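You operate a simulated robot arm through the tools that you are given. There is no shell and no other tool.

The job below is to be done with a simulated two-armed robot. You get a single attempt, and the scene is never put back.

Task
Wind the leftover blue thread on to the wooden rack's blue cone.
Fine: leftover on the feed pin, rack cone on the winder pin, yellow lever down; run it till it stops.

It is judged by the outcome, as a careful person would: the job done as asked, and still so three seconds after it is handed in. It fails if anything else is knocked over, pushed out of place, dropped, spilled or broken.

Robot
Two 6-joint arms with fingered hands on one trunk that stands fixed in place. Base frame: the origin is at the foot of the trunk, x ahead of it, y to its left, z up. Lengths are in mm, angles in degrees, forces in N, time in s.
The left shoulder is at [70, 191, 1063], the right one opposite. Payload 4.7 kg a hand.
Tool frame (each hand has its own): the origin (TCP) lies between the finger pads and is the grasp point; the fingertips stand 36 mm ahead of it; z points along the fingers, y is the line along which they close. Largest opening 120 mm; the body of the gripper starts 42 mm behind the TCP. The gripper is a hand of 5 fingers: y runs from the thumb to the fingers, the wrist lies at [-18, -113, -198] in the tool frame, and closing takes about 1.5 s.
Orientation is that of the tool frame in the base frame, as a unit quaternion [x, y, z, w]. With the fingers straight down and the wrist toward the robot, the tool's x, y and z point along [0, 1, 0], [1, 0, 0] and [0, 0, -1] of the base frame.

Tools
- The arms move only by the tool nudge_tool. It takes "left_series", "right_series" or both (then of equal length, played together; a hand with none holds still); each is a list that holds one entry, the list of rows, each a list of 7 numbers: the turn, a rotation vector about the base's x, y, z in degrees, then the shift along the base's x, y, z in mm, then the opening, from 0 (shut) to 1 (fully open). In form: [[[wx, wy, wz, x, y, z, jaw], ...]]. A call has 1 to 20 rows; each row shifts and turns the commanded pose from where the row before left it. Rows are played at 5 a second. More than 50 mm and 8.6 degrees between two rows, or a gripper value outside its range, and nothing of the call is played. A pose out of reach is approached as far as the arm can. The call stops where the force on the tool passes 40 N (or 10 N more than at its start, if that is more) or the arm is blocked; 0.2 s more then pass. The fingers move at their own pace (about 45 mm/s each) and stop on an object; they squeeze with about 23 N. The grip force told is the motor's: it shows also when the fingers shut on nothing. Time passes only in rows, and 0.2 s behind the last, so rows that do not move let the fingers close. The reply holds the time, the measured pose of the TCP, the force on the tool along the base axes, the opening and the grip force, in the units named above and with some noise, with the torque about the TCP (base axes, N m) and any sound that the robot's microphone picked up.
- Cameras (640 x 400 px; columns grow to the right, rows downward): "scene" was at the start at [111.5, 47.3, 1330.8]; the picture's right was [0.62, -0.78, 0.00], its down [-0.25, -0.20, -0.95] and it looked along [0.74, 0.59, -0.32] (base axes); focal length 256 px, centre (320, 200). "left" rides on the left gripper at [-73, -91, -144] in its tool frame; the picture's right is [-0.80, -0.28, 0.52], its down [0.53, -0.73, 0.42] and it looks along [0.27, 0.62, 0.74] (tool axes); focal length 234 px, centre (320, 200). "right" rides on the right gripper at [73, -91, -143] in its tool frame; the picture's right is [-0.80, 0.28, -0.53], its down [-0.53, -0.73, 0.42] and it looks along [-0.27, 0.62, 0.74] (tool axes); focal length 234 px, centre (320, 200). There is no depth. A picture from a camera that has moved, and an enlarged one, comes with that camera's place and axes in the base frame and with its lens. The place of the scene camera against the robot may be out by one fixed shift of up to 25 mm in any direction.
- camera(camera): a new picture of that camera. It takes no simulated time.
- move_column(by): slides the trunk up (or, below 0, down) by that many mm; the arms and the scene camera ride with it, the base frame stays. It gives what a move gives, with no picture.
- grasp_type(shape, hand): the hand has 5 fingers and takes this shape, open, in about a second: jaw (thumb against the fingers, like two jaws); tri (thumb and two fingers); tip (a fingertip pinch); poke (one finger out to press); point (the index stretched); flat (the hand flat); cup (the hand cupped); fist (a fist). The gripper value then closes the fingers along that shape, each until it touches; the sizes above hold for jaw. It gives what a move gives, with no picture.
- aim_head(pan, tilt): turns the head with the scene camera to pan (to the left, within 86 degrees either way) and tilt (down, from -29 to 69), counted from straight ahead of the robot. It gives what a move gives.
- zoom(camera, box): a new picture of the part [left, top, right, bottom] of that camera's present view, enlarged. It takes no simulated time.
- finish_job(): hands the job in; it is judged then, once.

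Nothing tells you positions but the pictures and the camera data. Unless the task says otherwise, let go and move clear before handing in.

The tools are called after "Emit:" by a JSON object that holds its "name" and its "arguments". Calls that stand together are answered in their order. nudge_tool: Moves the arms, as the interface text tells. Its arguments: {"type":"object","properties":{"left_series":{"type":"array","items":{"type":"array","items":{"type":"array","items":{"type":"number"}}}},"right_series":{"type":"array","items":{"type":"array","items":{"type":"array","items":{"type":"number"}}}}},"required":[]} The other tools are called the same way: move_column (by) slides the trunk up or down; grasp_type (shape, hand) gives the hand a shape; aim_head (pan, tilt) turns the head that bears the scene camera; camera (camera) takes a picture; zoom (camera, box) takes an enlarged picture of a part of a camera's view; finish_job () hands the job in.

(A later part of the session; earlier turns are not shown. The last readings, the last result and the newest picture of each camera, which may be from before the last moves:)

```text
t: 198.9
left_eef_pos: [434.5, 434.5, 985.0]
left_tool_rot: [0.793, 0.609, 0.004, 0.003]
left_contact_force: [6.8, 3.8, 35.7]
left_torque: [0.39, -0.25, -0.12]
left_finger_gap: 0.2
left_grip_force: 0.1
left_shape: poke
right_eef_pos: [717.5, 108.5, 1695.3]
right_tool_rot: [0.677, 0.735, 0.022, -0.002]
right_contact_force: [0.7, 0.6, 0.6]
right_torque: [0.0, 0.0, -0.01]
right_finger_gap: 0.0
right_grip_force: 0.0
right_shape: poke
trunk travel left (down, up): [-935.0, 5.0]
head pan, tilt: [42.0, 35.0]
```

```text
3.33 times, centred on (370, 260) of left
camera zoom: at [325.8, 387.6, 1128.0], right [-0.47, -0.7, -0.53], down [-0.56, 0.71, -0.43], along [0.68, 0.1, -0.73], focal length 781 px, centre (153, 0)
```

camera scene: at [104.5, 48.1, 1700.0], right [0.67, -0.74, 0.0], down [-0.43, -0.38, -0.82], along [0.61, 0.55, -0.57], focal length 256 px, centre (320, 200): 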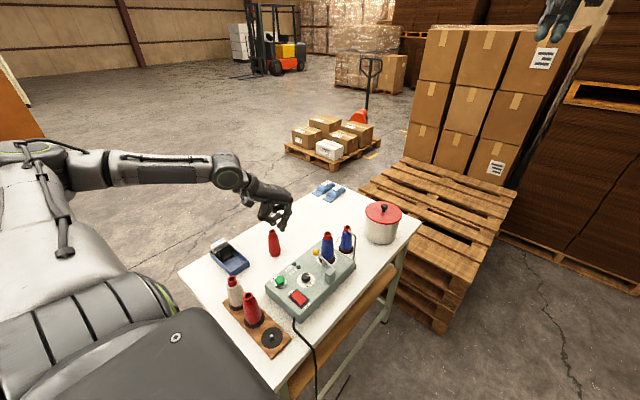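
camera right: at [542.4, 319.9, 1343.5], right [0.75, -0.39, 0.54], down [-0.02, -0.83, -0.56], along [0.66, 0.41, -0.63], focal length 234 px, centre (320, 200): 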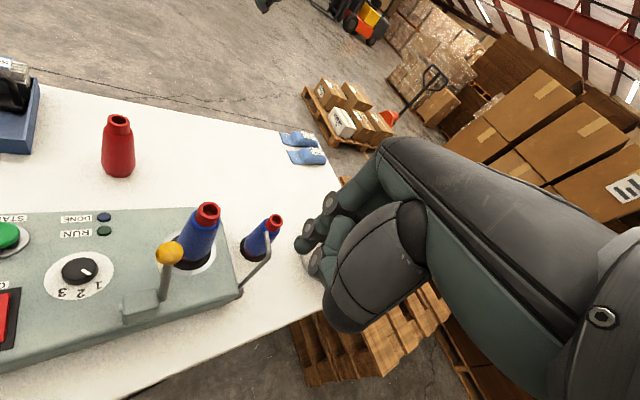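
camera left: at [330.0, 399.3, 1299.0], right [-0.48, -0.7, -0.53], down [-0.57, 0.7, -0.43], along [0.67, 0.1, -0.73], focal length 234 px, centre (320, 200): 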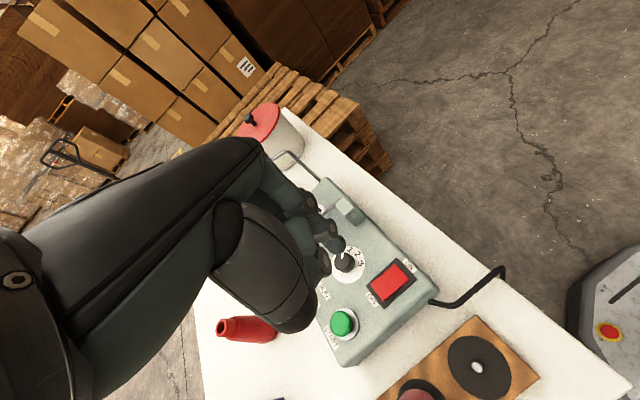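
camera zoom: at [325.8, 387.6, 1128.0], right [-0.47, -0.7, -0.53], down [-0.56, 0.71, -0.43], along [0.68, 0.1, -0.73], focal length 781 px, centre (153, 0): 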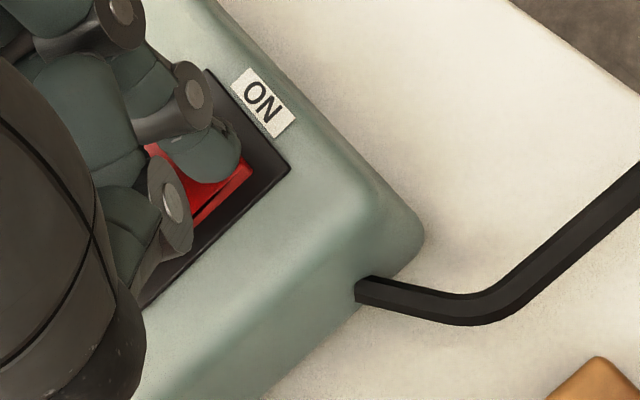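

That's firmly at the bottom. I'll lift and look at the rocker.

Emit:
{"name": "nudge_tool", "arguments": {"left_series": [[[0, 0, 0, 0, 0, 6, 1], [0, 0, 0, 0, 0, 25, 1], [0, 0, 0, 0, 0, 35, 1], [0, 0, 0, 0, 0, 35, 1], [0, 0, 0, 0, 0, 0, 1]]]}}

Emit:
{"name": "zoom", "arguments": {"camera": "left", "box": [320, 210, 440, 330]}}

Emit:
{"name": "zoom", "arguments": {"camera": "scene", "box": [260, 250, 340, 310]}}

```text
t: 200.1
left_eef_pos: [433.6, 436.2, 1080.2]
left_tool_rot: [0.793, 0.609, 0.001, 0.001]
left_contact_force: [0.3, 0.9, -0.1]
left_torque: [-0.01, -0.02, 0.0]
left_finger_gap: 0.0
left_grip_force: 0.2
left_shape: poke
right_eef_pos: [719.2, 111.8, 1694.0]
right_tool_rot: [0.678, 0.735, 0.02, -0.003]
right_contact_force: [0.9, 0.7, 0.5]
right_torque: [-0.01, -0.01, 0.0]
right_finger_gap: 0.2
right_grip_force: 0.1
right_shape: poke
trunk travel left (down, up): [-935.0, 5.0]
head pan, tilt: [42.0, 35.0]
```

```text
3.33 times, centred on (380, 270) of left
camera zoom: at [325.2, 389.1, 1224.5], right [-0.48, -0.7, -0.53], down [-0.57, 0.7, -0.43], along [0.67, 0.1, -0.74], focal length 781 px, centre (120, -33)
```

zoom: 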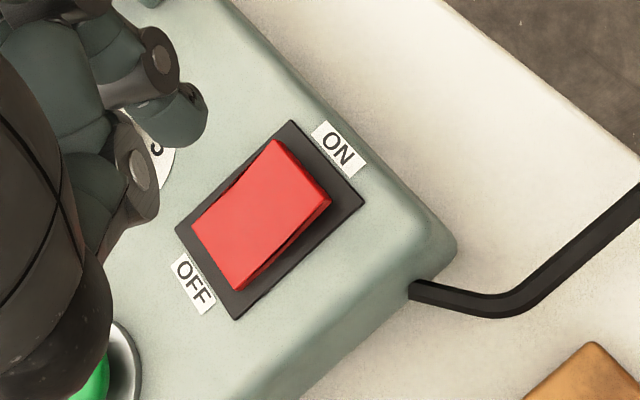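

```text
6.67 times, centred on (300, 280) of scene
camera zoom: at [104.3, 49.0, 1700.0], right [0.67, -0.74, 0.0], down [-0.43, -0.38, -0.82], along [0.61, 0.55, -0.57], focal length 1704 px, centre (453, -333)
```

zoom: 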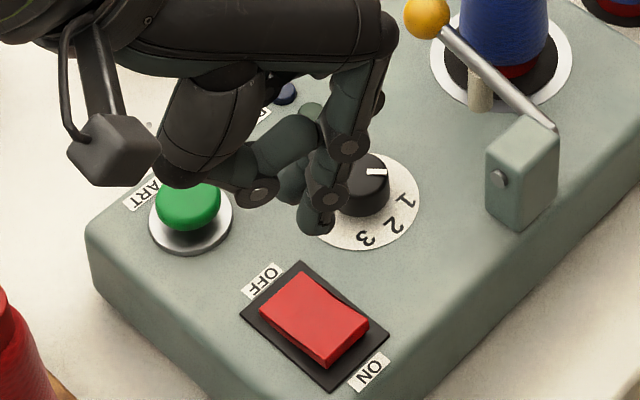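

The rocker hasn't flipped. The torque reading shows I pressed near its middle, so the contact point must be about 8 mm further +y than I assumed. I'll press nearer the ON end.

Emit:
{"name": "nudge_tool", "arguments": {"left_series": [[[0, 0, 0, 2, -5, -30, 1], [0, 0, 0, 1, -4, -30, 1], [0, 0, 0, 0, 0, -25, 1], [0, 0, 0, 0, 0, 0, 1]]]}}

Emit:
{"name": "nudge_tool", "arguments": {"left_series": [[[0, 0, 0, 0, 0, -4, 1], [0, 0, 0, 0, 0, -3, 1], [0, 0, 0, 0, 0, 0, 1]]]}}

Emit:
{"name": "zoom", "arguments": {"camera": "left", "box": [290, 200, 450, 320]}}

```text
t: 201.1
left_eef_pos: [439.5, 426.6, 997.6]
left_tool_rot: [0.794, 0.608, 0.001, 0.003]
left_contact_force: [0.1, -0.3, 0.5]
left_torque: [0.02, 0.01, 0.01]
left_finger_gap: 0.2
left_grip_force: 0.0
left_shape: poke
right_eef_pos: [719.8, 110.7, 1694.4]
right_tool_rot: [0.677, 0.736, 0.021, -0.002]
right_contact_force: [-0.9, -0.5, -0.8]
right_torque: [0.04, 0.0, -0.05]
right_finger_gap: 0.0
right_grip_force: 0.1
right_shape: poke
trunk travel left (down, up): [-935.0, 5.0]
head pan, tilt: [42.0, 35.0]
```

```text
t: 201.9
left_eef_pos: [438.8, 427.4, 988.6]
left_tool_rot: [0.793, 0.609, 0.001, 0.001]
left_contact_force: [-0.6, 0.0, 0.3]
left_torque: [0.04, 0.0, 0.0]
left_finger_gap: 0.2
left_grip_force: 0.2
left_shape: poke
right_eef_pos: [720.1, 111.8, 1695.1]
right_tool_rot: [0.677, 0.736, 0.021, -0.002]
right_contact_force: [0.0, 0.9, 0.3]
right_torque: [0.01, 0.03, -0.01]
right_finger_gap: 0.2
right_grip_force: 0.0
right_shape: poke
trunk travel left (down, up): [-935.0, 5.0]
head pan, tilt: [42.0, 35.0]
```

```text
3.33 times, centred on (370, 260) of left
camera zoom: at [330.7, 381.3, 1133.3], right [-0.48, -0.7, -0.53], down [-0.57, 0.7, -0.43], along [0.67, 0.1, -0.73], focal length 781 px, centre (153, 0)
```

zoom: 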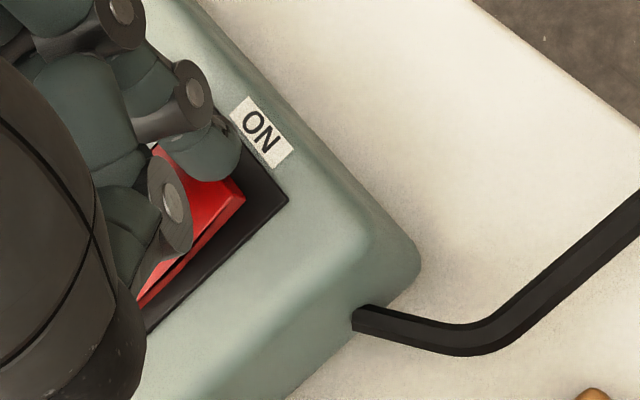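

Emit:
{"name": "nudge_tool", "arguments": {"left_series": [[[0, 0, 0, 0, 0, -2, 1], [0, 0, 0, 0, 0, -2, 1], [0, 0, 0, 0, 0, 0, 1]]]}}

Emit:
{"name": "nudge_tool", "arguments": {"left_series": [[[0, 0, 0, 0, 0, -2, 1], [0, 0, 0, 0, 0, 0, 1]]]}}

```text
t: 202.7
left_eef_pos: [436.1, 427.6, 986.4]
left_tool_rot: [0.794, 0.608, 0.003, 0.002]
left_contact_force: [1.2, -1.0, 3.6]
left_torque: [0.03, -0.05, -0.03]
left_finger_gap: 0.0
left_grip_force: 0.1
left_shape: poke
right_eef_pos: [720.5, 109.9, 1694.3]
right_tool_rot: [0.678, 0.735, 0.02, -0.002]
right_contact_force: [-0.2, -0.5, -0.8]
right_torque: [0.01, 0.02, 0.03]
right_finger_gap: 0.0
right_grip_force: 0.1
right_shape: poke
trunk travel left (down, up): [-935.0, 5.0]
head pan, tilt: [42.0, 35.0]
```

```text
t: 203.3
left_eef_pos: [438.5, 427.2, 985.3]
left_tool_rot: [0.794, 0.608, 0.003, 0.002]
left_contact_force: [3.7, -0.2, 14.9]
left_torque: [0.25, -0.16, -0.05]
left_finger_gap: 0.2
left_grip_force: 0.2
left_shape: poke
right_eef_pos: [719.8, 109.8, 1694.6]
right_tool_rot: [0.678, 0.735, 0.022, -0.003]
right_contact_force: [0.3, 0.6, 0.9]
right_torque: [0.0, -0.03, -0.03]
right_finger_gap: 0.0
right_grip_force: 0.2
right_shape: poke
trunk travel left (down, up): [-935.0, 5.0]
head pan, tilt: [42.0, 35.0]
```

Emit:
{"name": "zoom", "arguments": {"camera": "scene", "box": [270, 255, 320, 295]}}

Emit:
{"name": "zoom", "arguments": {"camera": "right", "box": [0, 330, 80, 400]}}

Emit:
{"name": "camera", "arguments": {"camera": "right"}}

```text
10.00 times, centred on (295, 275) of scene
camera zoom: at [103.3, 47.0, 1700.3], right [0.67, -0.74, 0.0], down [-0.43, -0.38, -0.82], along [0.61, 0.55, -0.57], focal length 2556 px, centre (570, -550)
```

zoom: 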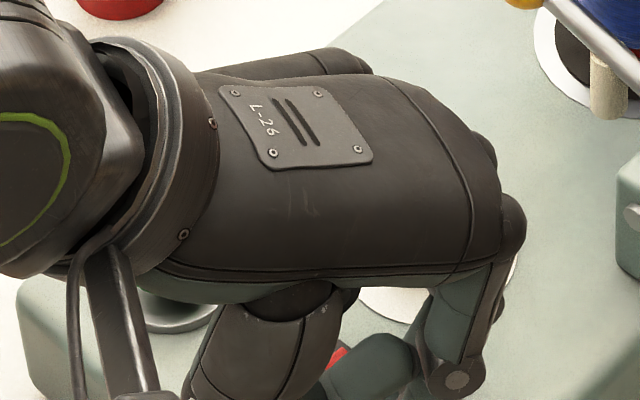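

```text
5.71 times, centred on (40, 365) of right
camera zoom: at [619.7, 169.6, 1837.0], right [0.33, -0.8, 0.51], down [-0.68, -0.57, -0.46], along [0.66, -0.19, -0.73], focal length 1338 px, centre (1920, -743)
```

zoom: 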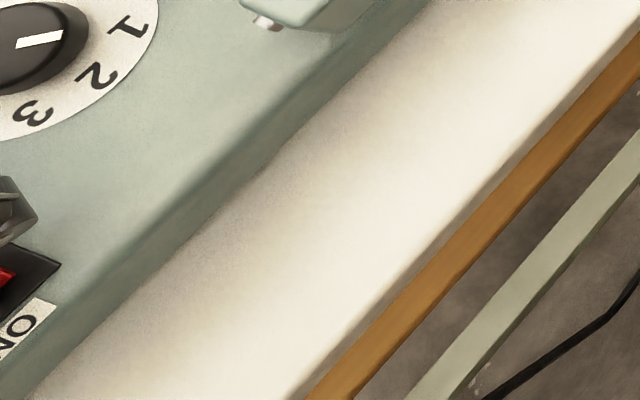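

```text
taken
camera right: at [619.7, 169.6, 1837.0], right [0.33, -0.8, 0.51], down [-0.68, -0.57, -0.46], along [0.66, -0.19, -0.73], focal length 234 px, centre (320, 200)
```

right: 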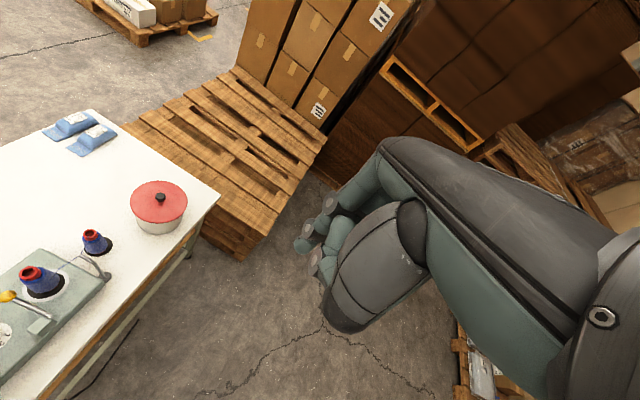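

Two prongs of this hand shape seem to press at once, one on each half of the rocker. I'll lift and try the "point" shape, which may leave a single finger out.

Emit:
{"name": "nudge_tool", "arguments": {"left_series": [[[0, 0, 0, 0, 0, 8, 1], [0, 0, 0, 0, 0, 35, 1], [0, 0, 0, 0, 0, 40, 1], [0, 0, 0, 0, 0, 40, 1], [0, 0, 0, 0, 0, 0, 1]]]}}

Emit:
{"name": "grasp_type", "arguments": {"hand": "left", "shape": "point"}}

Emit:
{"name": "grasp_type", "arguments": {"hand": "right", "shape": "point"}}

Emit:
{"name": "zoom", "arguments": {"camera": "left", "box": [270, 190, 390, 290]}}

Emit:
{"name": "zoom", "arguments": {"camera": "scene", "box": [250, 230, 350, 310]}}

Emit:
{"name": "zoom", "arguments": {"camera": "right", "box": [270, 180, 390, 290]}}

```text
t: 204.5
left_eef_pos: [435.1, 431.8, 1108.7]
left_tool_rot: [0.794, 0.608, 0.001, 0.001]
left_contact_force: [0.0, -0.3, -0.4]
left_torque: [-0.02, -0.03, 0.0]
left_finger_gap: 0.1
left_grip_force: 0.0
left_shape: poke
right_eef_pos: [719.6, 111.4, 1694.7]
right_tool_rot: [0.677, 0.735, 0.021, -0.002]
right_contact_force: [-0.3, 0.8, -0.5]
right_torque: [0.02, 0.01, 0.02]
right_finger_gap: 0.1
right_grip_force: 0.2
right_shape: poke
trunk travel left (down, up): [-935.0, 5.0]
head pan, tilt: [42.0, 35.0]
```

```text
t: 205.4
left_eef_pos: [435.4, 431.4, 1107.6]
left_tool_rot: [0.793, 0.609, 0.002, 0.003]
left_contact_force: [-0.1, 0.1, -0.5]
left_torque: [0.04, 0.02, -0.01]
left_finger_gap: 0.0
left_grip_force: 0.1
left_shape: point
right_eef_pos: [719.9, 111.1, 1693.6]
right_tool_rot: [0.677, 0.735, 0.021, -0.002]
right_contact_force: [-0.3, 0.2, -0.4]
right_torque: [0.0, 0.0, -0.03]
right_finger_gap: 0.0
right_grip_force: 0.1
right_shape: poke
trunk travel left (down, up): [-935.0, 5.0]
head pan, tilt: [42.0, 35.0]
```

```text
t: 206.3
left_eef_pos: [435.7, 431.6, 1108.3]
left_tool_rot: [0.793, 0.609, 0.001, 0.002]
left_contact_force: [-0.2, 0.2, -0.2]
left_torque: [0.0, -0.01, 0.02]
left_finger_gap: 0.0
left_grip_force: 0.0
left_shape: point
right_eef_pos: [720.5, 111.3, 1694.5]
right_tool_rot: [0.678, 0.735, 0.021, -0.003]
right_contact_force: [-0.9, -0.7, 0.0]
right_torque: [0.0, -0.04, 0.0]
right_finger_gap: 0.1
right_grip_force: 0.1
right_shape: point
trunk travel left (down, up): [-935.0, 5.0]
head pan, tilt: [42.0, 35.0]
```

```text
4.00 times, centred on (330, 240) of left
camera zoom: at [328.2, 385.2, 1252.0], right [-0.48, -0.7, -0.53], down [-0.57, 0.7, -0.43], along [0.67, 0.1, -0.73], focal length 937 px, centre (280, 40)
```

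zoom: 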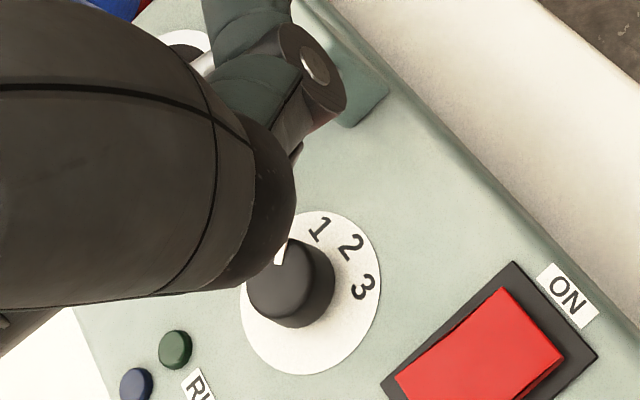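

```text
5.00 times, centred on (300, 270) of scene
camera zoom: at [103.9, 48.4, 1700.0], right [0.67, -0.74, 0.0], down [-0.43, -0.38, -0.82], along [0.61, 0.55, -0.57], focal length 1278 px, centre (420, -150)
```

zoom: 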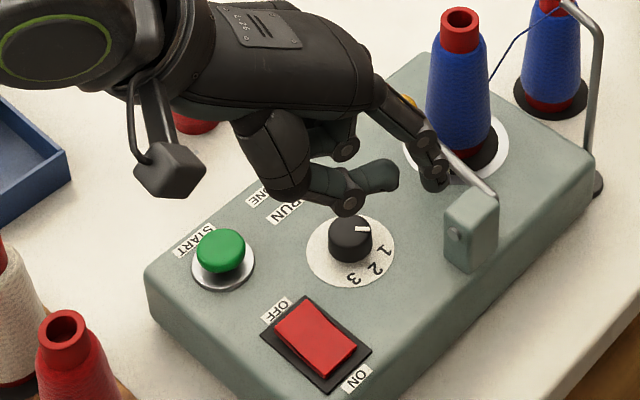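

```text
3.64 times, centred on (330, 235) of right
camera zoom: at [620.3, 171.2, 1836.4], right [0.33, -0.8, 0.51], down [-0.68, -0.58, -0.46], along [0.66, -0.19, -0.73], focal length 852 px, centre (284, 73)
```

zoom: 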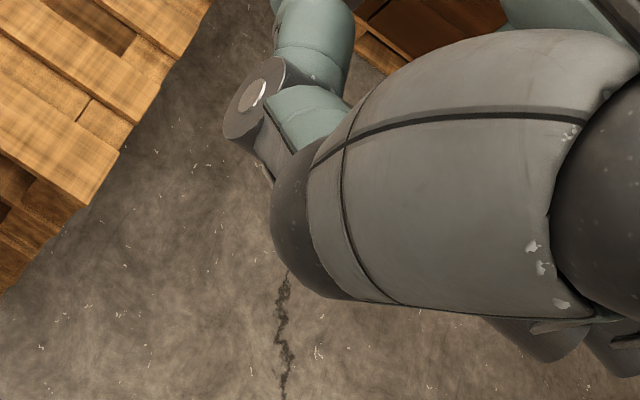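

"Point" sends the finger out forwards, not useful here. I'll return to "poke" and roll the hand so that only the index prong is lowest.

Emit:
{"name": "grasp_type", "arguments": {"hand": "left", "shape": "poke"}}

Emit:
{"name": "grasp_type", "arguments": {"hand": "right", "shape": "fist"}}

Emit:
{"name": "nudge_tool", "arguments": {"left_series": [[[7, 0, 0, 0, 0, 0, 1], [7, 0, 0, 0, 0, 0, 1], [7, 0, 0, 0, 0, 0, 1], [0, 0, 0, 0, 0, 0, 1]]]}}

Emit:
{"name": "camera", "arguments": {"camera": "left"}}

Emit:
{"name": "zoom", "arguments": {"camera": "scene", "box": [250, 230, 350, 310]}}

```text
t: 207.2
left_eef_pos: [435.6, 431.4, 1108.3]
left_tool_rot: [0.794, 0.608, 0.001, 0.002]
left_contact_force: [0.2, -0.6, -0.6]
left_torque: [-0.03, 0.01, 0.02]
left_finger_gap: 0.0
left_grip_force: 0.1
left_shape: poke
right_eef_pos: [719.4, 111.4, 1693.1]
right_tool_rot: [0.678, 0.735, 0.021, -0.002]
right_contact_force: [-0.2, -0.4, -0.4]
right_torque: [-0.01, -0.02, 0.0]
right_finger_gap: 0.1
right_grip_force: 0.1
right_shape: point
trunk travel left (down, up): [-935.0, 5.0]
head pan, tilt: [42.0, 35.0]
```

```text
t: 208.1
left_eef_pos: [436.0, 432.0, 1107.9]
left_tool_rot: [0.794, 0.609, 0.001, 0.002]
left_contact_force: [0.2, 0.4, 0.3]
left_torque: [0.0, 0.01, 0.06]
left_finger_gap: 0.0
left_grip_force: 0.0
left_shape: poke
right_eef_pos: [719.8, 110.5, 1694.4]
right_tool_rot: [0.678, 0.735, 0.022, -0.002]
right_contact_force: [-0.7, 0.2, 0.0]
right_torque: [0.0, 0.0, 0.03]
right_finger_gap: 0.0
right_grip_force: 0.1
right_shape: fist
trunk travel left (down, up): [-935.0, 5.0]
head pan, tilt: [42.0, 35.0]
```

```text
t: 209.1
left_eef_pos: [436.7, 430.5, 1107.8]
left_tool_rot: [0.78, 0.599, 0.113, -0.144]
left_contact_force: [-0.3, 0.0, 0.3]
left_torque: [-0.02, -0.02, -0.04]
left_finger_gap: 0.2
left_grip_force: 0.1
left_shape: poke
right_eef_pos: [720.7, 110.6, 1692.8]
right_tool_rot: [0.677, 0.735, 0.021, -0.002]
right_contact_force: [-0.1, 0.3, 0.7]
right_torque: [0.01, 0.02, 0.04]
right_finger_gap: 0.0
right_grip_force: 0.0
right_shape: fist
trunk travel left (down, up): [-935.0, 5.0]
head pan, tilt: [42.0, 35.0]
```

```text
taken
camera left: at [329.3, 335.1, 1225.5], right [-0.48, -0.47, -0.74], down [-0.57, 0.81, -0.15], along [0.67, 0.35, -0.65], focal length 234 px, centre (320, 200)
```

left: 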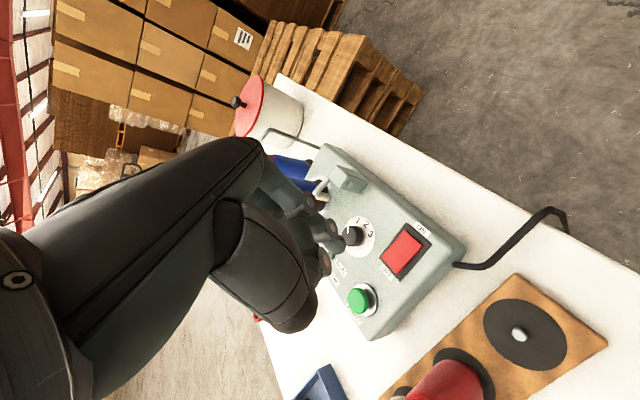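

```text
5.00 times, centred on (300, 270) of scene
camera zoom: at [103.6, 48.7, 1700.1], right [0.67, -0.74, 0.0], down [-0.43, -0.38, -0.82], along [0.61, 0.55, -0.57], focal length 1278 px, centre (420, -150)
```

zoom: 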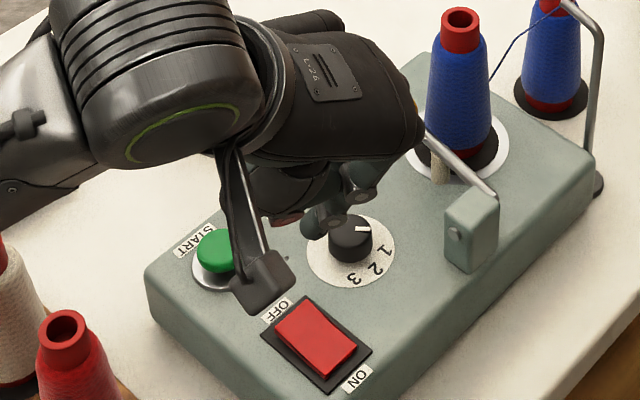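

Emit:
{"name": "zoom", "arguments": {"camera": "left", "box": [300, 190, 460, 310]}}

```text
3.33 times, centred on (380, 250) of left
camera zoom: at [329.3, 335.1, 1225.5], right [-0.48, -0.47, -0.74], down [-0.57, 0.81, -0.15], along [0.67, 0.35, -0.65], focal length 781 px, centre (120, 33)
```

zoom: 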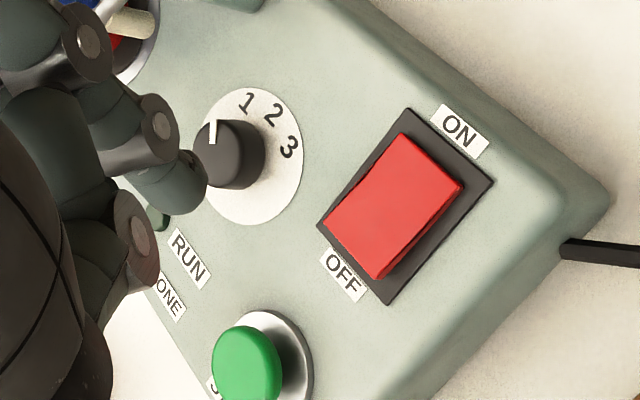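

Emit:
{"name": "nudge_tool", "arguments": {"left_series": [[[0, 0, 0, 0, -6, -30, 1], [0, 0, 0, 0, -5.5, -35, 1], [0, 0, 0, 0, 0, -30, 1], [0, 0, 0, 0, 0, 0, 1]]]}}

Emit:
{"name": "zoom", "arguments": {"camera": "left", "box": [280, 190, 440, 310]}}

Emit:
{"name": "zoom", "arguments": {"camera": "scene", "box": [250, 240, 330, 310]}}

```text
t: 210.1
left_eef_pos: [437.7, 417.6, 1012.8]
left_tool_rot: [0.781, 0.598, 0.114, -0.144]
left_contact_force: [-0.1, -0.8, -0.4]
left_torque: [0.03, 0.03, -0.01]
left_finger_gap: 0.2
left_grip_force: 0.0
left_shape: poke
right_eef_pos: [720.0, 111.4, 1693.8]
right_tool_rot: [0.678, 0.735, 0.021, -0.003]
right_contact_force: [0.7, -1.1, 0.2]
right_torque: [-0.03, 0.0, 0.05]
right_finger_gap: 0.2
right_grip_force: 0.1
right_shape: fist
trunk travel left (down, up): [-935.0, 5.0]
head pan, tilt: [42.0, 35.0]
```

```text
3.33 times, centred on (360, 250) of left
camera zoom: at [330.7, 322.6, 1130.6], right [-0.48, -0.47, -0.74], down [-0.57, 0.81, -0.15], along [0.67, 0.35, -0.65], focal length 781 px, centre (187, 33)
```

zoom: 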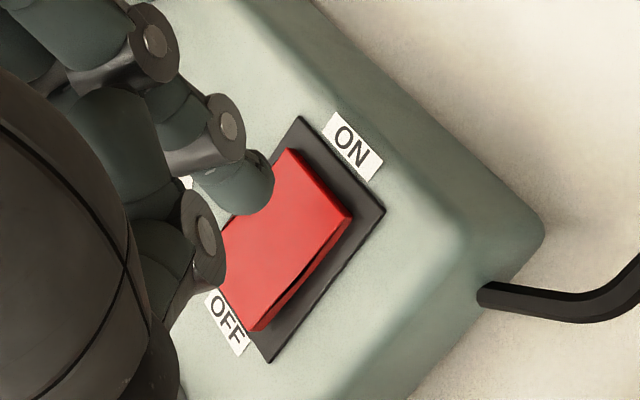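

```text
5.71 times, centred on (290, 275) of scene
camera zoom: at [104.2, 48.5, 1700.0], right [0.67, -0.74, 0.0], down [-0.43, -0.38, -0.82], along [0.61, 0.55, -0.57], focal length 1460 px, centre (491, -229)
```

zoom: 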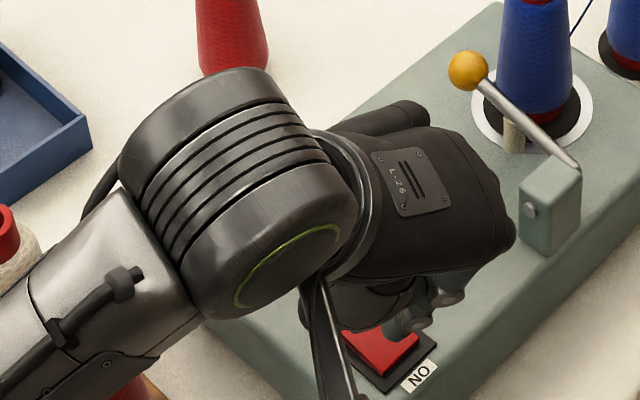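

Emit:
{"name": "nudge_tool", "arguments": {"left_series": [[[0, 0, 0, 0, 0, -8, 1], [0, 0, 0, 0, 0, -6, 1], [0, 0, 0, 0, 0, 0, 1]]]}}

Emit:
{"name": "nudge_tool", "arguments": {"left_series": [[[0, 0, 0, 0, 0, -4, 1], [0, 0, 0, 0, 0, 0, 1]]]}}

Emit:
{"name": "nudge_tool", "arguments": {"left_series": [[[0, 0, 0, 0, 0, -4, 1], [0, 0, 0, 0, 0, 0, 1]]]}}

Emit:
{"name": "zoom", "arguments": {"camera": "left", "box": [280, 190, 440, 310]}}

```text
t: 210.9
left_eef_pos: [437.6, 417.3, 999.0]
left_tool_rot: [0.781, 0.598, 0.113, -0.143]
left_contact_force: [-0.1, 1.2, 0.2]
left_torque: [0.01, 0.02, -0.02]
left_finger_gap: 0.0
left_grip_force: 0.1
left_shape: poke
right_eef_pos: [719.3, 111.0, 1694.6]
right_tool_rot: [0.678, 0.735, 0.02, -0.003]
right_contact_force: [0.2, 0.0, -0.3]
right_torque: [-0.01, 0.0, -0.01]
right_finger_gap: 0.0
right_grip_force: 0.1
right_shape: fist
trunk travel left (down, up): [-935.0, 5.0]
head pan, tilt: [42.0, 35.0]
```

```text
t: 211.5
left_eef_pos: [437.6, 416.0, 995.2]
left_tool_rot: [0.781, 0.598, 0.113, -0.143]
left_contact_force: [-0.3, -1.1, -0.2]
left_torque: [-0.03, 0.0, 0.02]
left_finger_gap: 0.3
left_grip_force: 0.0
left_shape: poke
right_eef_pos: [720.6, 110.7, 1694.6]
right_tool_rot: [0.677, 0.736, 0.021, -0.002]
right_contact_force: [-0.8, 0.0, -0.2]
right_torque: [0.02, -0.01, 0.01]
right_finger_gap: 0.0
right_grip_force: 0.1
right_shape: fist
trunk travel left (down, up): [-935.0, 5.0]
head pan, tilt: [42.0, 35.0]
```

```text
t: 212.1
left_eef_pos: [435.6, 416.6, 989.9]
left_tool_rot: [0.781, 0.598, 0.113, -0.144]
left_contact_force: [-0.4, 0.4, -0.3]
left_torque: [0.0, 0.0, 0.02]
left_finger_gap: 0.0
left_grip_force: 0.1
left_shape: poke
right_eef_pos: [720.4, 111.8, 1694.9]
right_tool_rot: [0.677, 0.735, 0.021, -0.002]
right_contact_force: [0.3, -1.2, -0.7]
right_torque: [-0.03, -0.03, 0.03]
right_finger_gap: 0.2
right_grip_force: 0.1
right_shape: fist
trunk travel left (down, up): [-935.0, 5.0]
head pan, tilt: [42.0, 35.0]
```

```text
3.33 times, centred on (360, 250) of left
camera zoom: at [329.9, 322.5, 1107.4], right [-0.48, -0.47, -0.74], down [-0.57, 0.81, -0.15], along [0.67, 0.35, -0.65], focal length 781 px, centre (187, 33)
```

zoom: 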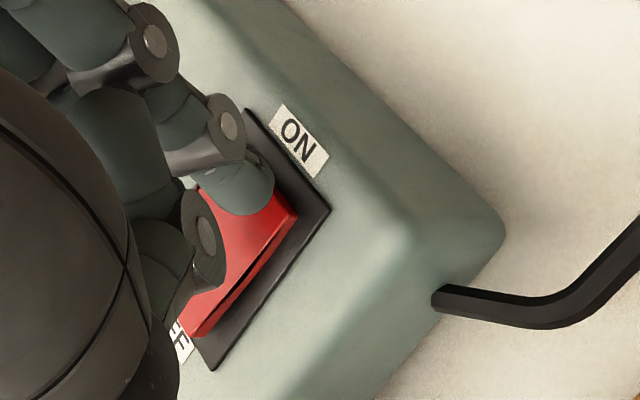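

Good alignment over the ON end, with no contact yet. Continuing downward.

Emit:
{"name": "nudge_tool", "arguments": {"left_series": [[[0, 0, 0, 0, 0, -3, 1], [0, 0, 0, 0, 0, 0, 1]]]}}

Emit:
{"name": "nudge_tool", "arguments": {"left_series": [[[0, 0, 0, 0, 0, -3, 1], [0, 0, 0, 0, 0, 0, 1]]]}}

Emit:
{"name": "nudge_tool", "arguments": {"left_series": [[[0, 0, 0, 0, 0, -3, 1], [0, 0, 0, 0, 0, 0, 1]]]}}

```text
t: 212.7
left_eef_pos: [438.0, 417.7, 986.8]
left_tool_rot: [0.78, 0.598, 0.112, -0.143]
left_contact_force: [-0.6, 0.8, -0.1]
left_torque: [-0.01, -0.05, 0.02]
left_finger_gap: 0.0
left_grip_force: 0.0
left_shape: poke
right_eef_pos: [721.0, 110.5, 1693.5]
right_tool_rot: [0.678, 0.735, 0.02, -0.002]
right_contact_force: [-0.1, 0.7, 0.3]
right_torque: [0.02, 0.04, 0.01]
right_finger_gap: 0.0
right_grip_force: 0.0
right_shape: fist
trunk travel left (down, up): [-935.0, 5.0]
head pan, tilt: [42.0, 35.0]
```

```text
t: 213.3
left_eef_pos: [437.7, 416.1, 983.3]
left_tool_rot: [0.78, 0.598, 0.113, -0.144]
left_contact_force: [-0.3, -0.6, 0.3]
left_torque: [-0.01, 0.0, -0.01]
left_finger_gap: 0.1
left_grip_force: 0.0
left_shape: poke
right_eef_pos: [720.3, 112.2, 1695.3]
right_tool_rot: [0.677, 0.735, 0.022, -0.001]
right_contact_force: [-0.6, 0.3, 0.3]
right_torque: [0.05, -0.01, 0.03]
right_finger_gap: 0.0
right_grip_force: 0.0
right_shape: fist
trunk travel left (down, up): [-935.0, 5.0]
head pan, tilt: [42.0, 35.0]
```

```text
t: 213.9
left_eef_pos: [436.8, 415.0, 979.8]
left_tool_rot: [0.781, 0.598, 0.113, -0.143]
left_contact_force: [1.3, -5.0, 7.9]
left_torque: [-0.19, -0.01, 0.0]
left_finger_gap: 0.1
left_grip_force: 0.1
left_shape: poke
right_eef_pos: [720.6, 109.0, 1694.9]
right_tool_rot: [0.678, 0.735, 0.021, -0.003]
right_contact_force: [0.4, 0.5, -0.7]
right_torque: [0.0, 0.02, 0.02]
right_finger_gap: 0.0
right_grip_force: 0.0
right_shape: fist
trunk travel left (down, up): [-935.0, 5.0]
head pan, tilt: [42.0, 35.0]
```

Emit:
{"name": "nudge_tool", "arguments": {"left_series": [[[0, 0, 0, 0, 0, -2, 1], [0, 0, 0, 0, 0, 0, 1]]]}}

Emit:
{"name": "nudge_tool", "arguments": {"left_series": [[[0, 0, 0, 0, 0, -2, 1], [0, 0, 0, 0, 0, 0, 1]]]}}

Emit:
{"name": "zoom", "arguments": {"camera": "left", "box": [280, 190, 440, 310]}}

```text
t: 214.5
left_eef_pos: [438.2, 413.3, 980.4]
left_tool_rot: [0.78, 0.598, 0.115, -0.142]
left_contact_force: [2.1, -3.1, 17.8]
left_torque: [-0.12, -0.08, 0.01]
left_finger_gap: 0.0
left_grip_force: 0.1
left_shape: poke
right_eef_pos: [720.3, 110.4, 1695.5]
right_tool_rot: [0.677, 0.736, 0.022, -0.003]
right_contact_force: [-0.3, 0.4, 0.2]
right_torque: [-0.02, -0.03, 0.0]
right_finger_gap: 0.0
right_grip_force: 0.0
right_shape: fist
trunk travel left (down, up): [-935.0, 5.0]
head pan, tilt: [42.0, 35.0]
```

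```text
t: 215.1
left_eef_pos: [436.8, 412.8, 980.0]
left_tool_rot: [0.78, 0.598, 0.117, -0.142]
left_contact_force: [9.3, -2.0, 34.9]
left_torque: [-0.06, -0.32, 0.04]
left_finger_gap: 0.0
left_grip_force: 0.0
left_shape: poke
right_eef_pos: [720.2, 106.1, 1695.5]
right_tool_rot: [0.677, 0.735, 0.022, -0.004]
right_contact_force: [0.1, 0.5, 0.8]
right_torque: [-0.03, -0.01, 0.02]
right_finger_gap: 0.0
right_grip_force: 0.1
right_shape: fist
trunk travel left (down, up): [-935.0, 5.0]
head pan, tilt: [42.0, 35.0]
```

```text
3.33 times, centred on (360, 250) of left
camera zoom: at [328.6, 318.2, 1096.3], right [-0.47, -0.47, -0.75], down [-0.56, 0.81, -0.15], along [0.68, 0.35, -0.65], focal length 781 px, centre (187, 33)
```

zoom: 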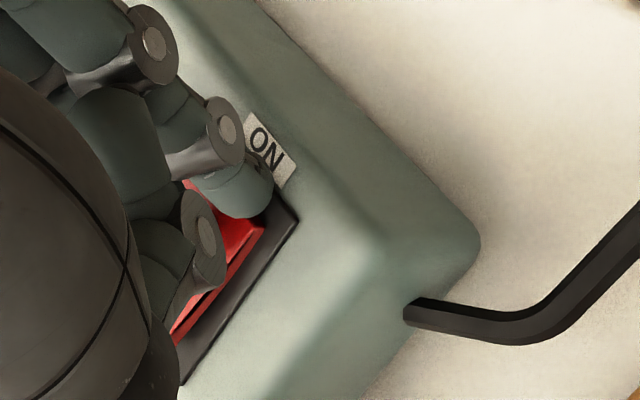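

I drifted onto the bezel just beyond the ON end; the contact point is directly under the TCP here. I'll lift, shift 11 mm towards +y and press again.

Emit:
{"name": "nudge_tool", "arguments": {"left_series": [[[0, 0, 0, 0, 0, 8, 1], [0, 0, 0, 0, 0, 12, 1], [0, 0, 0, 0, 5, 0, 1], [0, 0, 0, 0, 6, 0, 1], [0, 0, 0, 0, 0, 0, 1]]]}}

Emit:
{"name": "zoom", "arguments": {"camera": "left", "box": [280, 190, 440, 310]}}

Emit:
{"name": "nudge_tool", "arguments": {"left_series": [[[0, 0, 0, 0, 0, -5, 1], [0, 0, 0, 0, 0, -3, 1], [0, 0, 0, 0, 0, 0, 1]]]}}

Emit:
{"name": "nudge_tool", "arguments": {"left_series": [[[0, 0, 0, 0, 0, -3, 1], [0, 0, 0, 0, 0, 0, 1]]]}}

Emit:
{"name": "nudge_tool", "arguments": {"left_series": [[[0, 0, 0, 0, 0, -3, 1], [0, 0, 0, 0, 0, 0, 1]]]}}

```text
t: 216.3
left_eef_pos: [436.7, 428.4, 996.9]
left_tool_rot: [0.78, 0.598, 0.113, -0.143]
left_contact_force: [-0.2, 0.1, -0.1]
left_torque: [-0.02, 0.03, 0.02]
left_finger_gap: 0.3
left_grip_force: 0.1
left_shape: poke
right_eef_pos: [719.9, 112.0, 1694.0]
right_tool_rot: [0.677, 0.736, 0.02, -0.002]
right_contact_force: [-0.4, 0.5, 0.8]
right_torque: [-0.02, 0.02, 0.0]
right_finger_gap: 0.0
right_grip_force: 0.0
right_shape: fist
trunk travel left (down, up): [-935.0, 5.0]
head pan, tilt: [42.0, 35.0]
```

```text
3.33 times, centred on (360, 250) of left
camera zoom: at [329.8, 333.7, 1114.0], right [-0.48, -0.47, -0.74], down [-0.57, 0.81, -0.15], along [0.67, 0.35, -0.65], focal length 781 px, centre (187, 33)
```

zoom: 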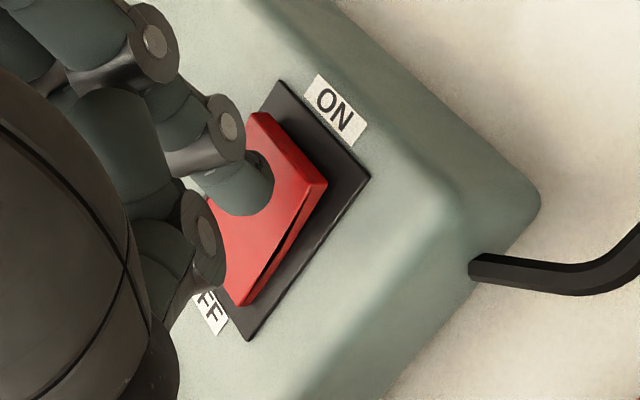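

```text
t: 217.1
left_eef_pos: [437.8, 428.2, 988.3]
left_tool_rot: [0.78, 0.599, 0.112, -0.143]
left_contact_force: [0.1, 0.2, 0.8]
left_torque: [-0.02, -0.03, 0.0]
left_finger_gap: 0.2
left_grip_force: 0.1
left_shape: poke
right_eef_pos: [720.3, 109.3, 1694.1]
right_tool_rot: [0.678, 0.735, 0.021, -0.001]
right_contact_force: [-0.6, -0.2, 0.1]
right_torque: [0.02, 0.0, 0.0]
right_finger_gap: 0.0
right_grip_force: 0.1
right_shape: fist
trunk travel left (down, up): [-935.0, 5.0]
head pan, tilt: [42.0, 35.0]
```

```text
t: 217.7
left_eef_pos: [436.3, 428.0, 986.1]
left_tool_rot: [0.781, 0.598, 0.113, -0.143]
left_contact_force: [-0.1, -0.1, -0.2]
left_torque: [0.0, -0.02, -0.02]
left_finger_gap: 0.0
left_grip_force: 0.1
left_shape: poke
right_eef_pos: [719.3, 112.0, 1694.9]
right_tool_rot: [0.678, 0.735, 0.021, -0.003]
right_contact_force: [0.0, -1.0, -0.5]
right_torque: [0.0, -0.01, -0.02]
right_finger_gap: 0.0
right_grip_force: 0.1
right_shape: fist
trunk travel left (down, up): [-935.0, 5.0]
head pan, tilt: [42.0, 35.0]
```

```text
t: 218.3
left_eef_pos: [437.9, 427.2, 984.8]
left_tool_rot: [0.781, 0.598, 0.115, -0.142]
left_contact_force: [1.0, 1.7, 15.5]
left_torque: [-0.01, 0.03, -0.01]
left_finger_gap: 0.0
left_grip_force: 0.0
left_shape: poke
right_eef_pos: [719.3, 109.5, 1695.3]
right_tool_rot: [0.677, 0.735, 0.021, -0.004]
right_contact_force: [-0.2, 0.1, -0.9]
right_torque: [-0.03, 0.0, 0.04]
right_finger_gap: 0.0
right_grip_force: 0.1
right_shape: fist
trunk travel left (down, up): [-935.0, 5.0]
head pan, tilt: [42.0, 35.0]
```

Emit:
{"name": "nudge_tool", "arguments": {"left_series": [[[0, 0, 0, 0, 0, -2, 1], [0, 0, 0, 0, 0, 0, 1]]]}}

Emit:
{"name": "nudge_tool", "arguments": {"left_series": [[[0, 0, 0, 0, 0, -1.5, 1], [0, 0, 0, 0, 0, 0, 1]]]}}

Emit:
{"name": "zoom", "arguments": {"camera": "left", "box": [280, 190, 440, 310]}}

```text
t: 218.9
left_eef_pos: [436.5, 425.5, 984.0]
left_tool_rot: [0.78, 0.598, 0.115, -0.143]
left_contact_force: [6.6, 1.1, 30.6]
left_torque: [0.0, -0.11, 0.01]
left_finger_gap: 0.0
left_grip_force: 0.0
left_shape: poke
right_eef_pos: [718.2, 108.1, 1696.0]
right_tool_rot: [0.677, 0.736, 0.021, -0.003]
right_contact_force: [-0.1, -0.5, 0.8]
right_torque: [-0.02, -0.01, 0.01]
right_finger_gap: 0.0
right_grip_force: 0.2
right_shape: fist
trunk travel left (down, up): [-935.0, 5.0]
head pan, tilt: [42.0, 35.0]
```

```text
t: 219.5
left_eef_pos: [437.5, 424.8, 984.4]
left_tool_rot: [0.781, 0.598, 0.116, -0.141]
left_contact_force: [11.1, -2.6, 40.1]
left_torque: [-0.16, -0.15, 0.02]
left_finger_gap: 0.0
left_grip_force: 0.1
left_shape: poke
right_eef_pos: [719.1, 105.5, 1696.7]
right_tool_rot: [0.677, 0.735, 0.022, -0.003]
right_contact_force: [0.5, -0.3, 1.0]
right_torque: [0.01, 0.04, -0.01]
right_finger_gap: 0.0
right_grip_force: 0.1
right_shape: fist
trunk travel left (down, up): [-935.0, 5.0]
head pan, tilt: [42.0, 35.0]
```

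```text
3.33 times, centred on (360, 250) of left
camera zoom: at [329.2, 329.1, 1099.9], right [-0.47, -0.47, -0.75], down [-0.56, 0.81, -0.15], along [0.68, 0.35, -0.65], focal length 781 px, centre (187, 33)
```

zoom: 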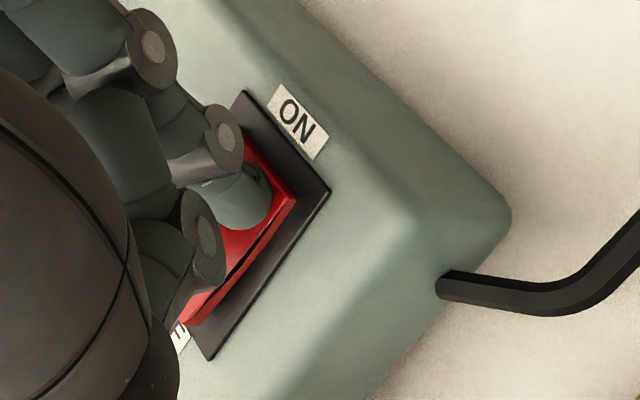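

Emit:
{"name": "nudge_tool", "arguments": {"left_series": [[[0, 0, 0, 0, 0, 8, 1], [0, 0, 0, 0, 0, 30, 1], [0, 0, 0, 0, 0, 40, 1], [0, 0, 0, 0, 0, 40, 1], [0, 0, 0, 0, 0, 0, 1]]]}}

Emit:
{"name": "zoom", "arguments": {"camera": "left", "box": [340, 190, 460, 310]}}

Emit:
{"name": "zoom", "arguments": {"camera": "scene", "box": [265, 255, 345, 315]}}

```text
t: 220.7
left_eef_pos: [436.1, 427.4, 1097.4]
left_tool_rot: [0.78, 0.598, 0.112, -0.143]
left_contact_force: [-0.5, -0.4, -0.2]
left_torque: [0.01, -0.02, -0.01]
left_finger_gap: 0.3
left_grip_force: 0.0
left_shape: poke
right_eef_pos: [719.9, 111.2, 1694.8]
right_tool_rot: [0.677, 0.736, 0.02, -0.002]
right_contact_force: [0.1, 0.2, 0.1]
right_torque: [0.01, 0.02, 0.01]
right_finger_gap: 0.2
right_grip_force: 0.2
right_shape: fist
trunk travel left (down, up): [-935.0, 5.0]
head pan, tilt: [42.0, 35.0]
```

```text
3.33 times, centred on (400, 250) of left
camera zoom: at [329.5, 332.4, 1215.6], right [-0.48, -0.47, -0.74], down [-0.57, 0.81, -0.15], along [0.67, 0.35, -0.65], focal length 781 px, centre (53, 33)
```

zoom: 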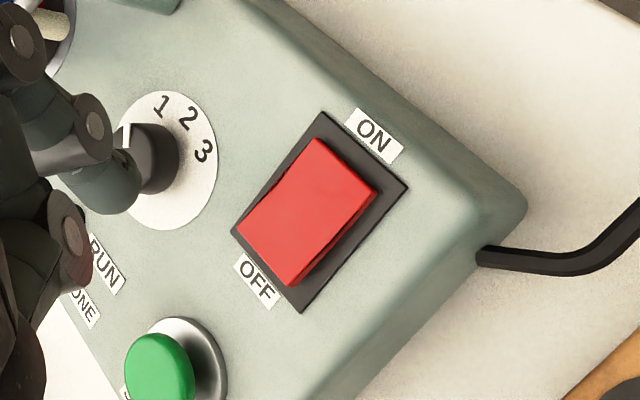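

```text
6.67 times, centred on (305, 285) of scene
camera zoom: at [104.0, 48.9, 1700.0], right [0.67, -0.74, 0.0], down [-0.43, -0.38, -0.82], along [0.61, 0.55, -0.57], focal length 1704 px, centre (420, -367)
```

zoom: 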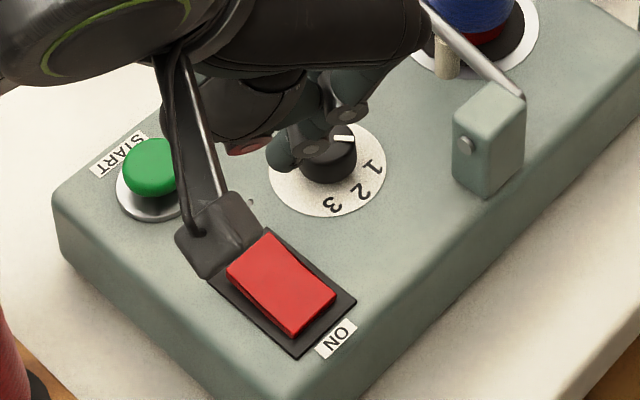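

I can't tell from this angle whether it flipped. I'll return to the exact earlier viewpoint to compare.

Emit:
{"name": "nudge_tool", "arguments": {"left_series": [[[-7, 0, 0, 5, 15, 20, 1], [-7, 0, 0, 6, 20, 20, 1], [-7, 0, 0, 6, 20, 20, 1], [0, 0, 0, 8, 22, 20, 1], [0, 0, 0, 8, 21, 17, 1], [0, 0, 0, 8, 21, 0, 1], [0, 0, 0, 0, 0, 0, 1]]]}}

Emit:
{"name": "zoom", "arguments": {"camera": "left", "box": [370, 220, 530, 340]}}

Emit:
{"name": "zoom", "arguments": {"camera": "scene", "box": [265, 255, 345, 315]}}

```text
t: 222.3
left_eef_pos: [477.4, 543.8, 1197.8]
left_tool_rot: [0.794, 0.608, 0.002, 0.003]
left_contact_force: [-0.9, 0.1, -0.3]
left_torque: [0.01, 0.01, -0.01]
left_finger_gap: 0.0
left_grip_force: 0.0
left_shape: poke
right_eef_pos: [720.1, 110.3, 1694.3]
right_tool_rot: [0.677, 0.735, 0.02, -0.002]
right_contact_force: [0.3, 0.1, -0.1]
right_torque: [-0.03, -0.02, -0.03]
right_finger_gap: 0.0
right_grip_force: 0.1
right_shape: fist
trunk travel left (down, up): [-935.0, 5.0]
head pan, tilt: [42.0, 35.0]
```

```text
3.33 times, centred on (450, 280) of left
camera zoom: at [369.6, 497.4, 1341.3], right [-0.48, -0.7, -0.53], down [-0.57, 0.7, -0.43], along [0.67, 0.1, -0.73], focal length 781 px, centre (-113, -67)
```

zoom: 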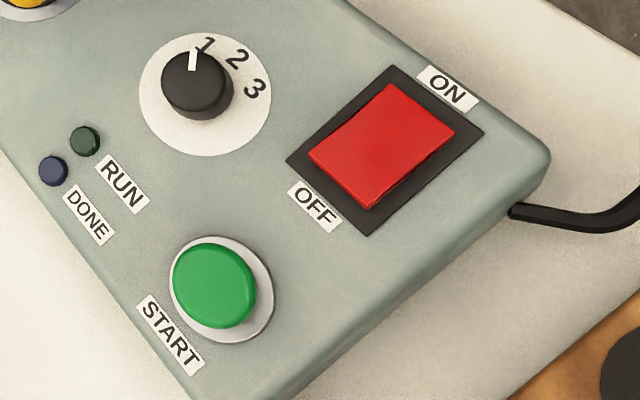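

```text
6.67 times, centred on (305, 285) of scene
camera zoom: at [103.9, 48.4, 1700.1], right [0.67, -0.74, 0.0], down [-0.43, -0.38, -0.82], along [0.61, 0.55, -0.57], focal length 1704 px, centre (420, -367)
```

zoom: 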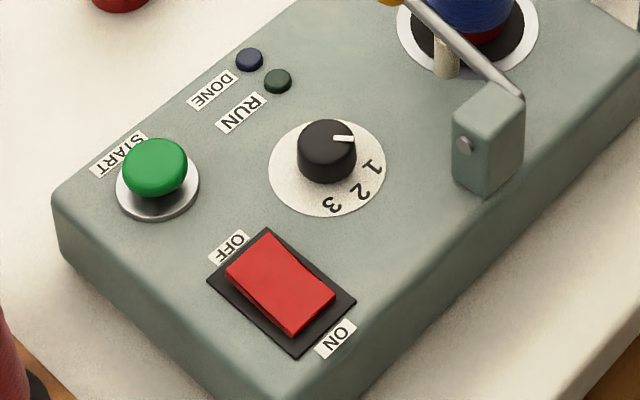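

Compared with before, the OFF end is now raised, so the rocker has flipped to ON. Next I'll press START at about (440, 538).

Emit:
{"name": "nudge_tool", "arguments": {"left_series": [[[0, 0, 0, -12, 2, -30, 1], [0, 0, 0, -12, 2, -40, 1], [0, 0, 0, -12, 1, -40, 1], [0, 0, 0, 0, 0, -40, 1], [0, 0, 0, 0, 0, -25, 1], [0, 0, 0, 0, 0, 0, 1]]]}}

Emit:
{"name": "zoom", "arguments": {"camera": "left", "box": [280, 190, 440, 310]}}

Emit:
{"name": "zoom", "arguments": {"camera": "scene", "box": [235, 225, 315, 295]}}

```text
t: 223.7
left_eef_pos: [443.5, 548.3, 1020.2]
left_tool_rot: [0.793, 0.609, 0.002, 0.002]
left_contact_force: [0.4, -0.4, 0.4]
left_torque: [-0.02, -0.01, 0.02]
left_finger_gap: 0.0
left_grip_force: 0.1
left_shape: poke
right_eef_pos: [720.0, 110.3, 1694.4]
right_tool_rot: [0.677, 0.736, 0.021, -0.003]
right_contact_force: [0.2, -0.1, 0.6]
right_torque: [0.04, -0.02, 0.0]
right_finger_gap: 0.0
right_grip_force: 0.0
right_shape: fist
trunk travel left (down, up): [-935.0, 5.0]
head pan, tilt: [42.0, 35.0]
```

```text
3.33 times, centred on (360, 250) of left
camera zoom: at [334.8, 502.4, 1164.1], right [-0.48, -0.7, -0.53], down [-0.57, 0.7, -0.43], along [0.67, 0.1, -0.73], focal length 781 px, centre (187, 33)
```

zoom: 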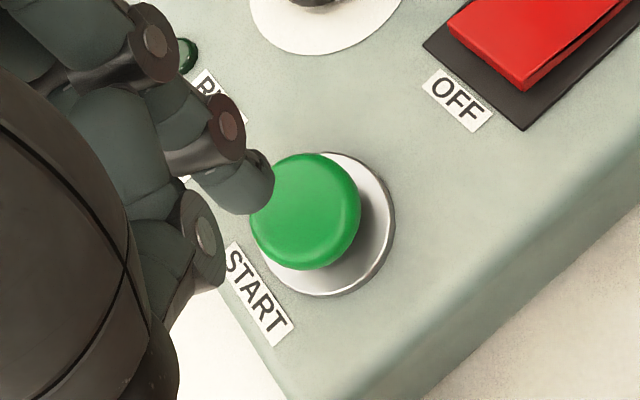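

```text
5.71 times, centred on (275, 260) of scene
camera zoom: at [103.6, 48.0, 1700.1], right [0.67, -0.74, 0.0], down [-0.43, -0.38, -0.82], along [0.61, 0.55, -0.57], focal length 1460 px, centre (577, -143)
```

zoom: 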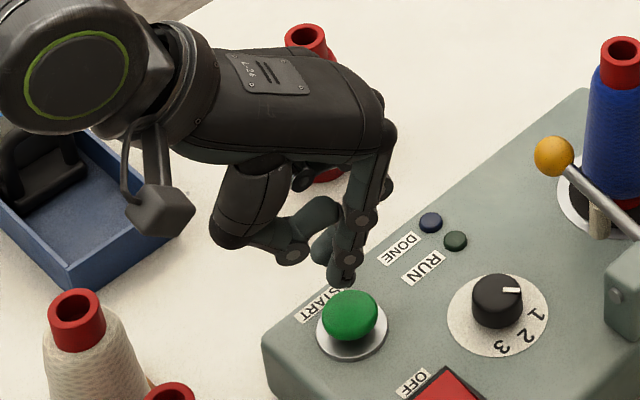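

Emit:
{"name": "nudge_tool", "arguments": {"left_series": [[[0, 0, 0, -2, -5, -6, 1], [0, 0, 0, 0, 0, -6, 1], [0, 0, 0, 0, 0, 0, 1]]]}}

Emit:
{"name": "nudge_tool", "arguments": {"left_series": [[[0, 0, 0, 0, 0, -3, 1], [0, 0, 0, 0, 0, -3, 1], [0, 0, 0, 0, 0, 0, 1]]]}}

Emit:
{"name": "zoom", "arguments": {"camera": "left", "box": [280, 190, 440, 310]}}

```text
t: 224.5
left_eef_pos: [440.4, 545.4, 1008.0]
left_tool_rot: [0.793, 0.609, 0.002, 0.001]
left_contact_force: [-0.5, 0.7, 0.0]
left_torque: [0.02, 0.01, 0.0]
left_finger_gap: 0.0
left_grip_force: 0.0
left_shape: poke
right_eef_pos: [720.4, 110.5, 1694.4]
right_tool_rot: [0.677, 0.735, 0.021, -0.002]
right_contact_force: [0.4, -1.0, 0.4]
right_torque: [0.02, -0.02, -0.02]
right_finger_gap: 0.2
right_grip_force: 0.1
right_shape: fist
trunk travel left (down, up): [-935.0, 5.0]
head pan, tilt: [42.0, 35.0]
```

```text
t: 225.3
left_eef_pos: [440.6, 544.5, 1002.8]
left_tool_rot: [0.793, 0.609, 0.002, 0.002]
left_contact_force: [0.2, 0.0, 0.4]
left_torque: [-0.01, -0.02, -0.01]
left_finger_gap: 0.0
left_grip_force: 0.0
left_shape: poke
right_eef_pos: [720.1, 111.5, 1694.8]
right_tool_rot: [0.677, 0.736, 0.02, -0.002]
right_contact_force: [0.1, -0.3, -0.2]
right_torque: [0.02, -0.02, 0.02]
right_finger_gap: 0.0
right_grip_force: 0.1
right_shape: fist
trunk travel left (down, up): [-935.0, 5.0]
head pan, tilt: [42.0, 35.0]
```

```text
3.33 times, centred on (360, 250) of left
camera zoom: at [332.9, 497.8, 1146.1], right [-0.48, -0.7, -0.53], down [-0.57, 0.7, -0.43], along [0.67, 0.1, -0.73], focal length 781 px, centre (187, 33)
```

zoom: 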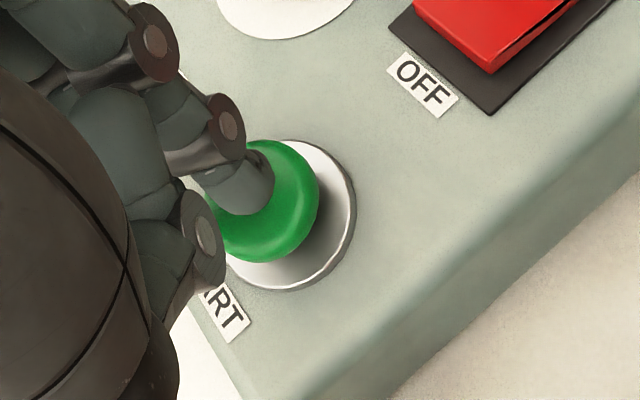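

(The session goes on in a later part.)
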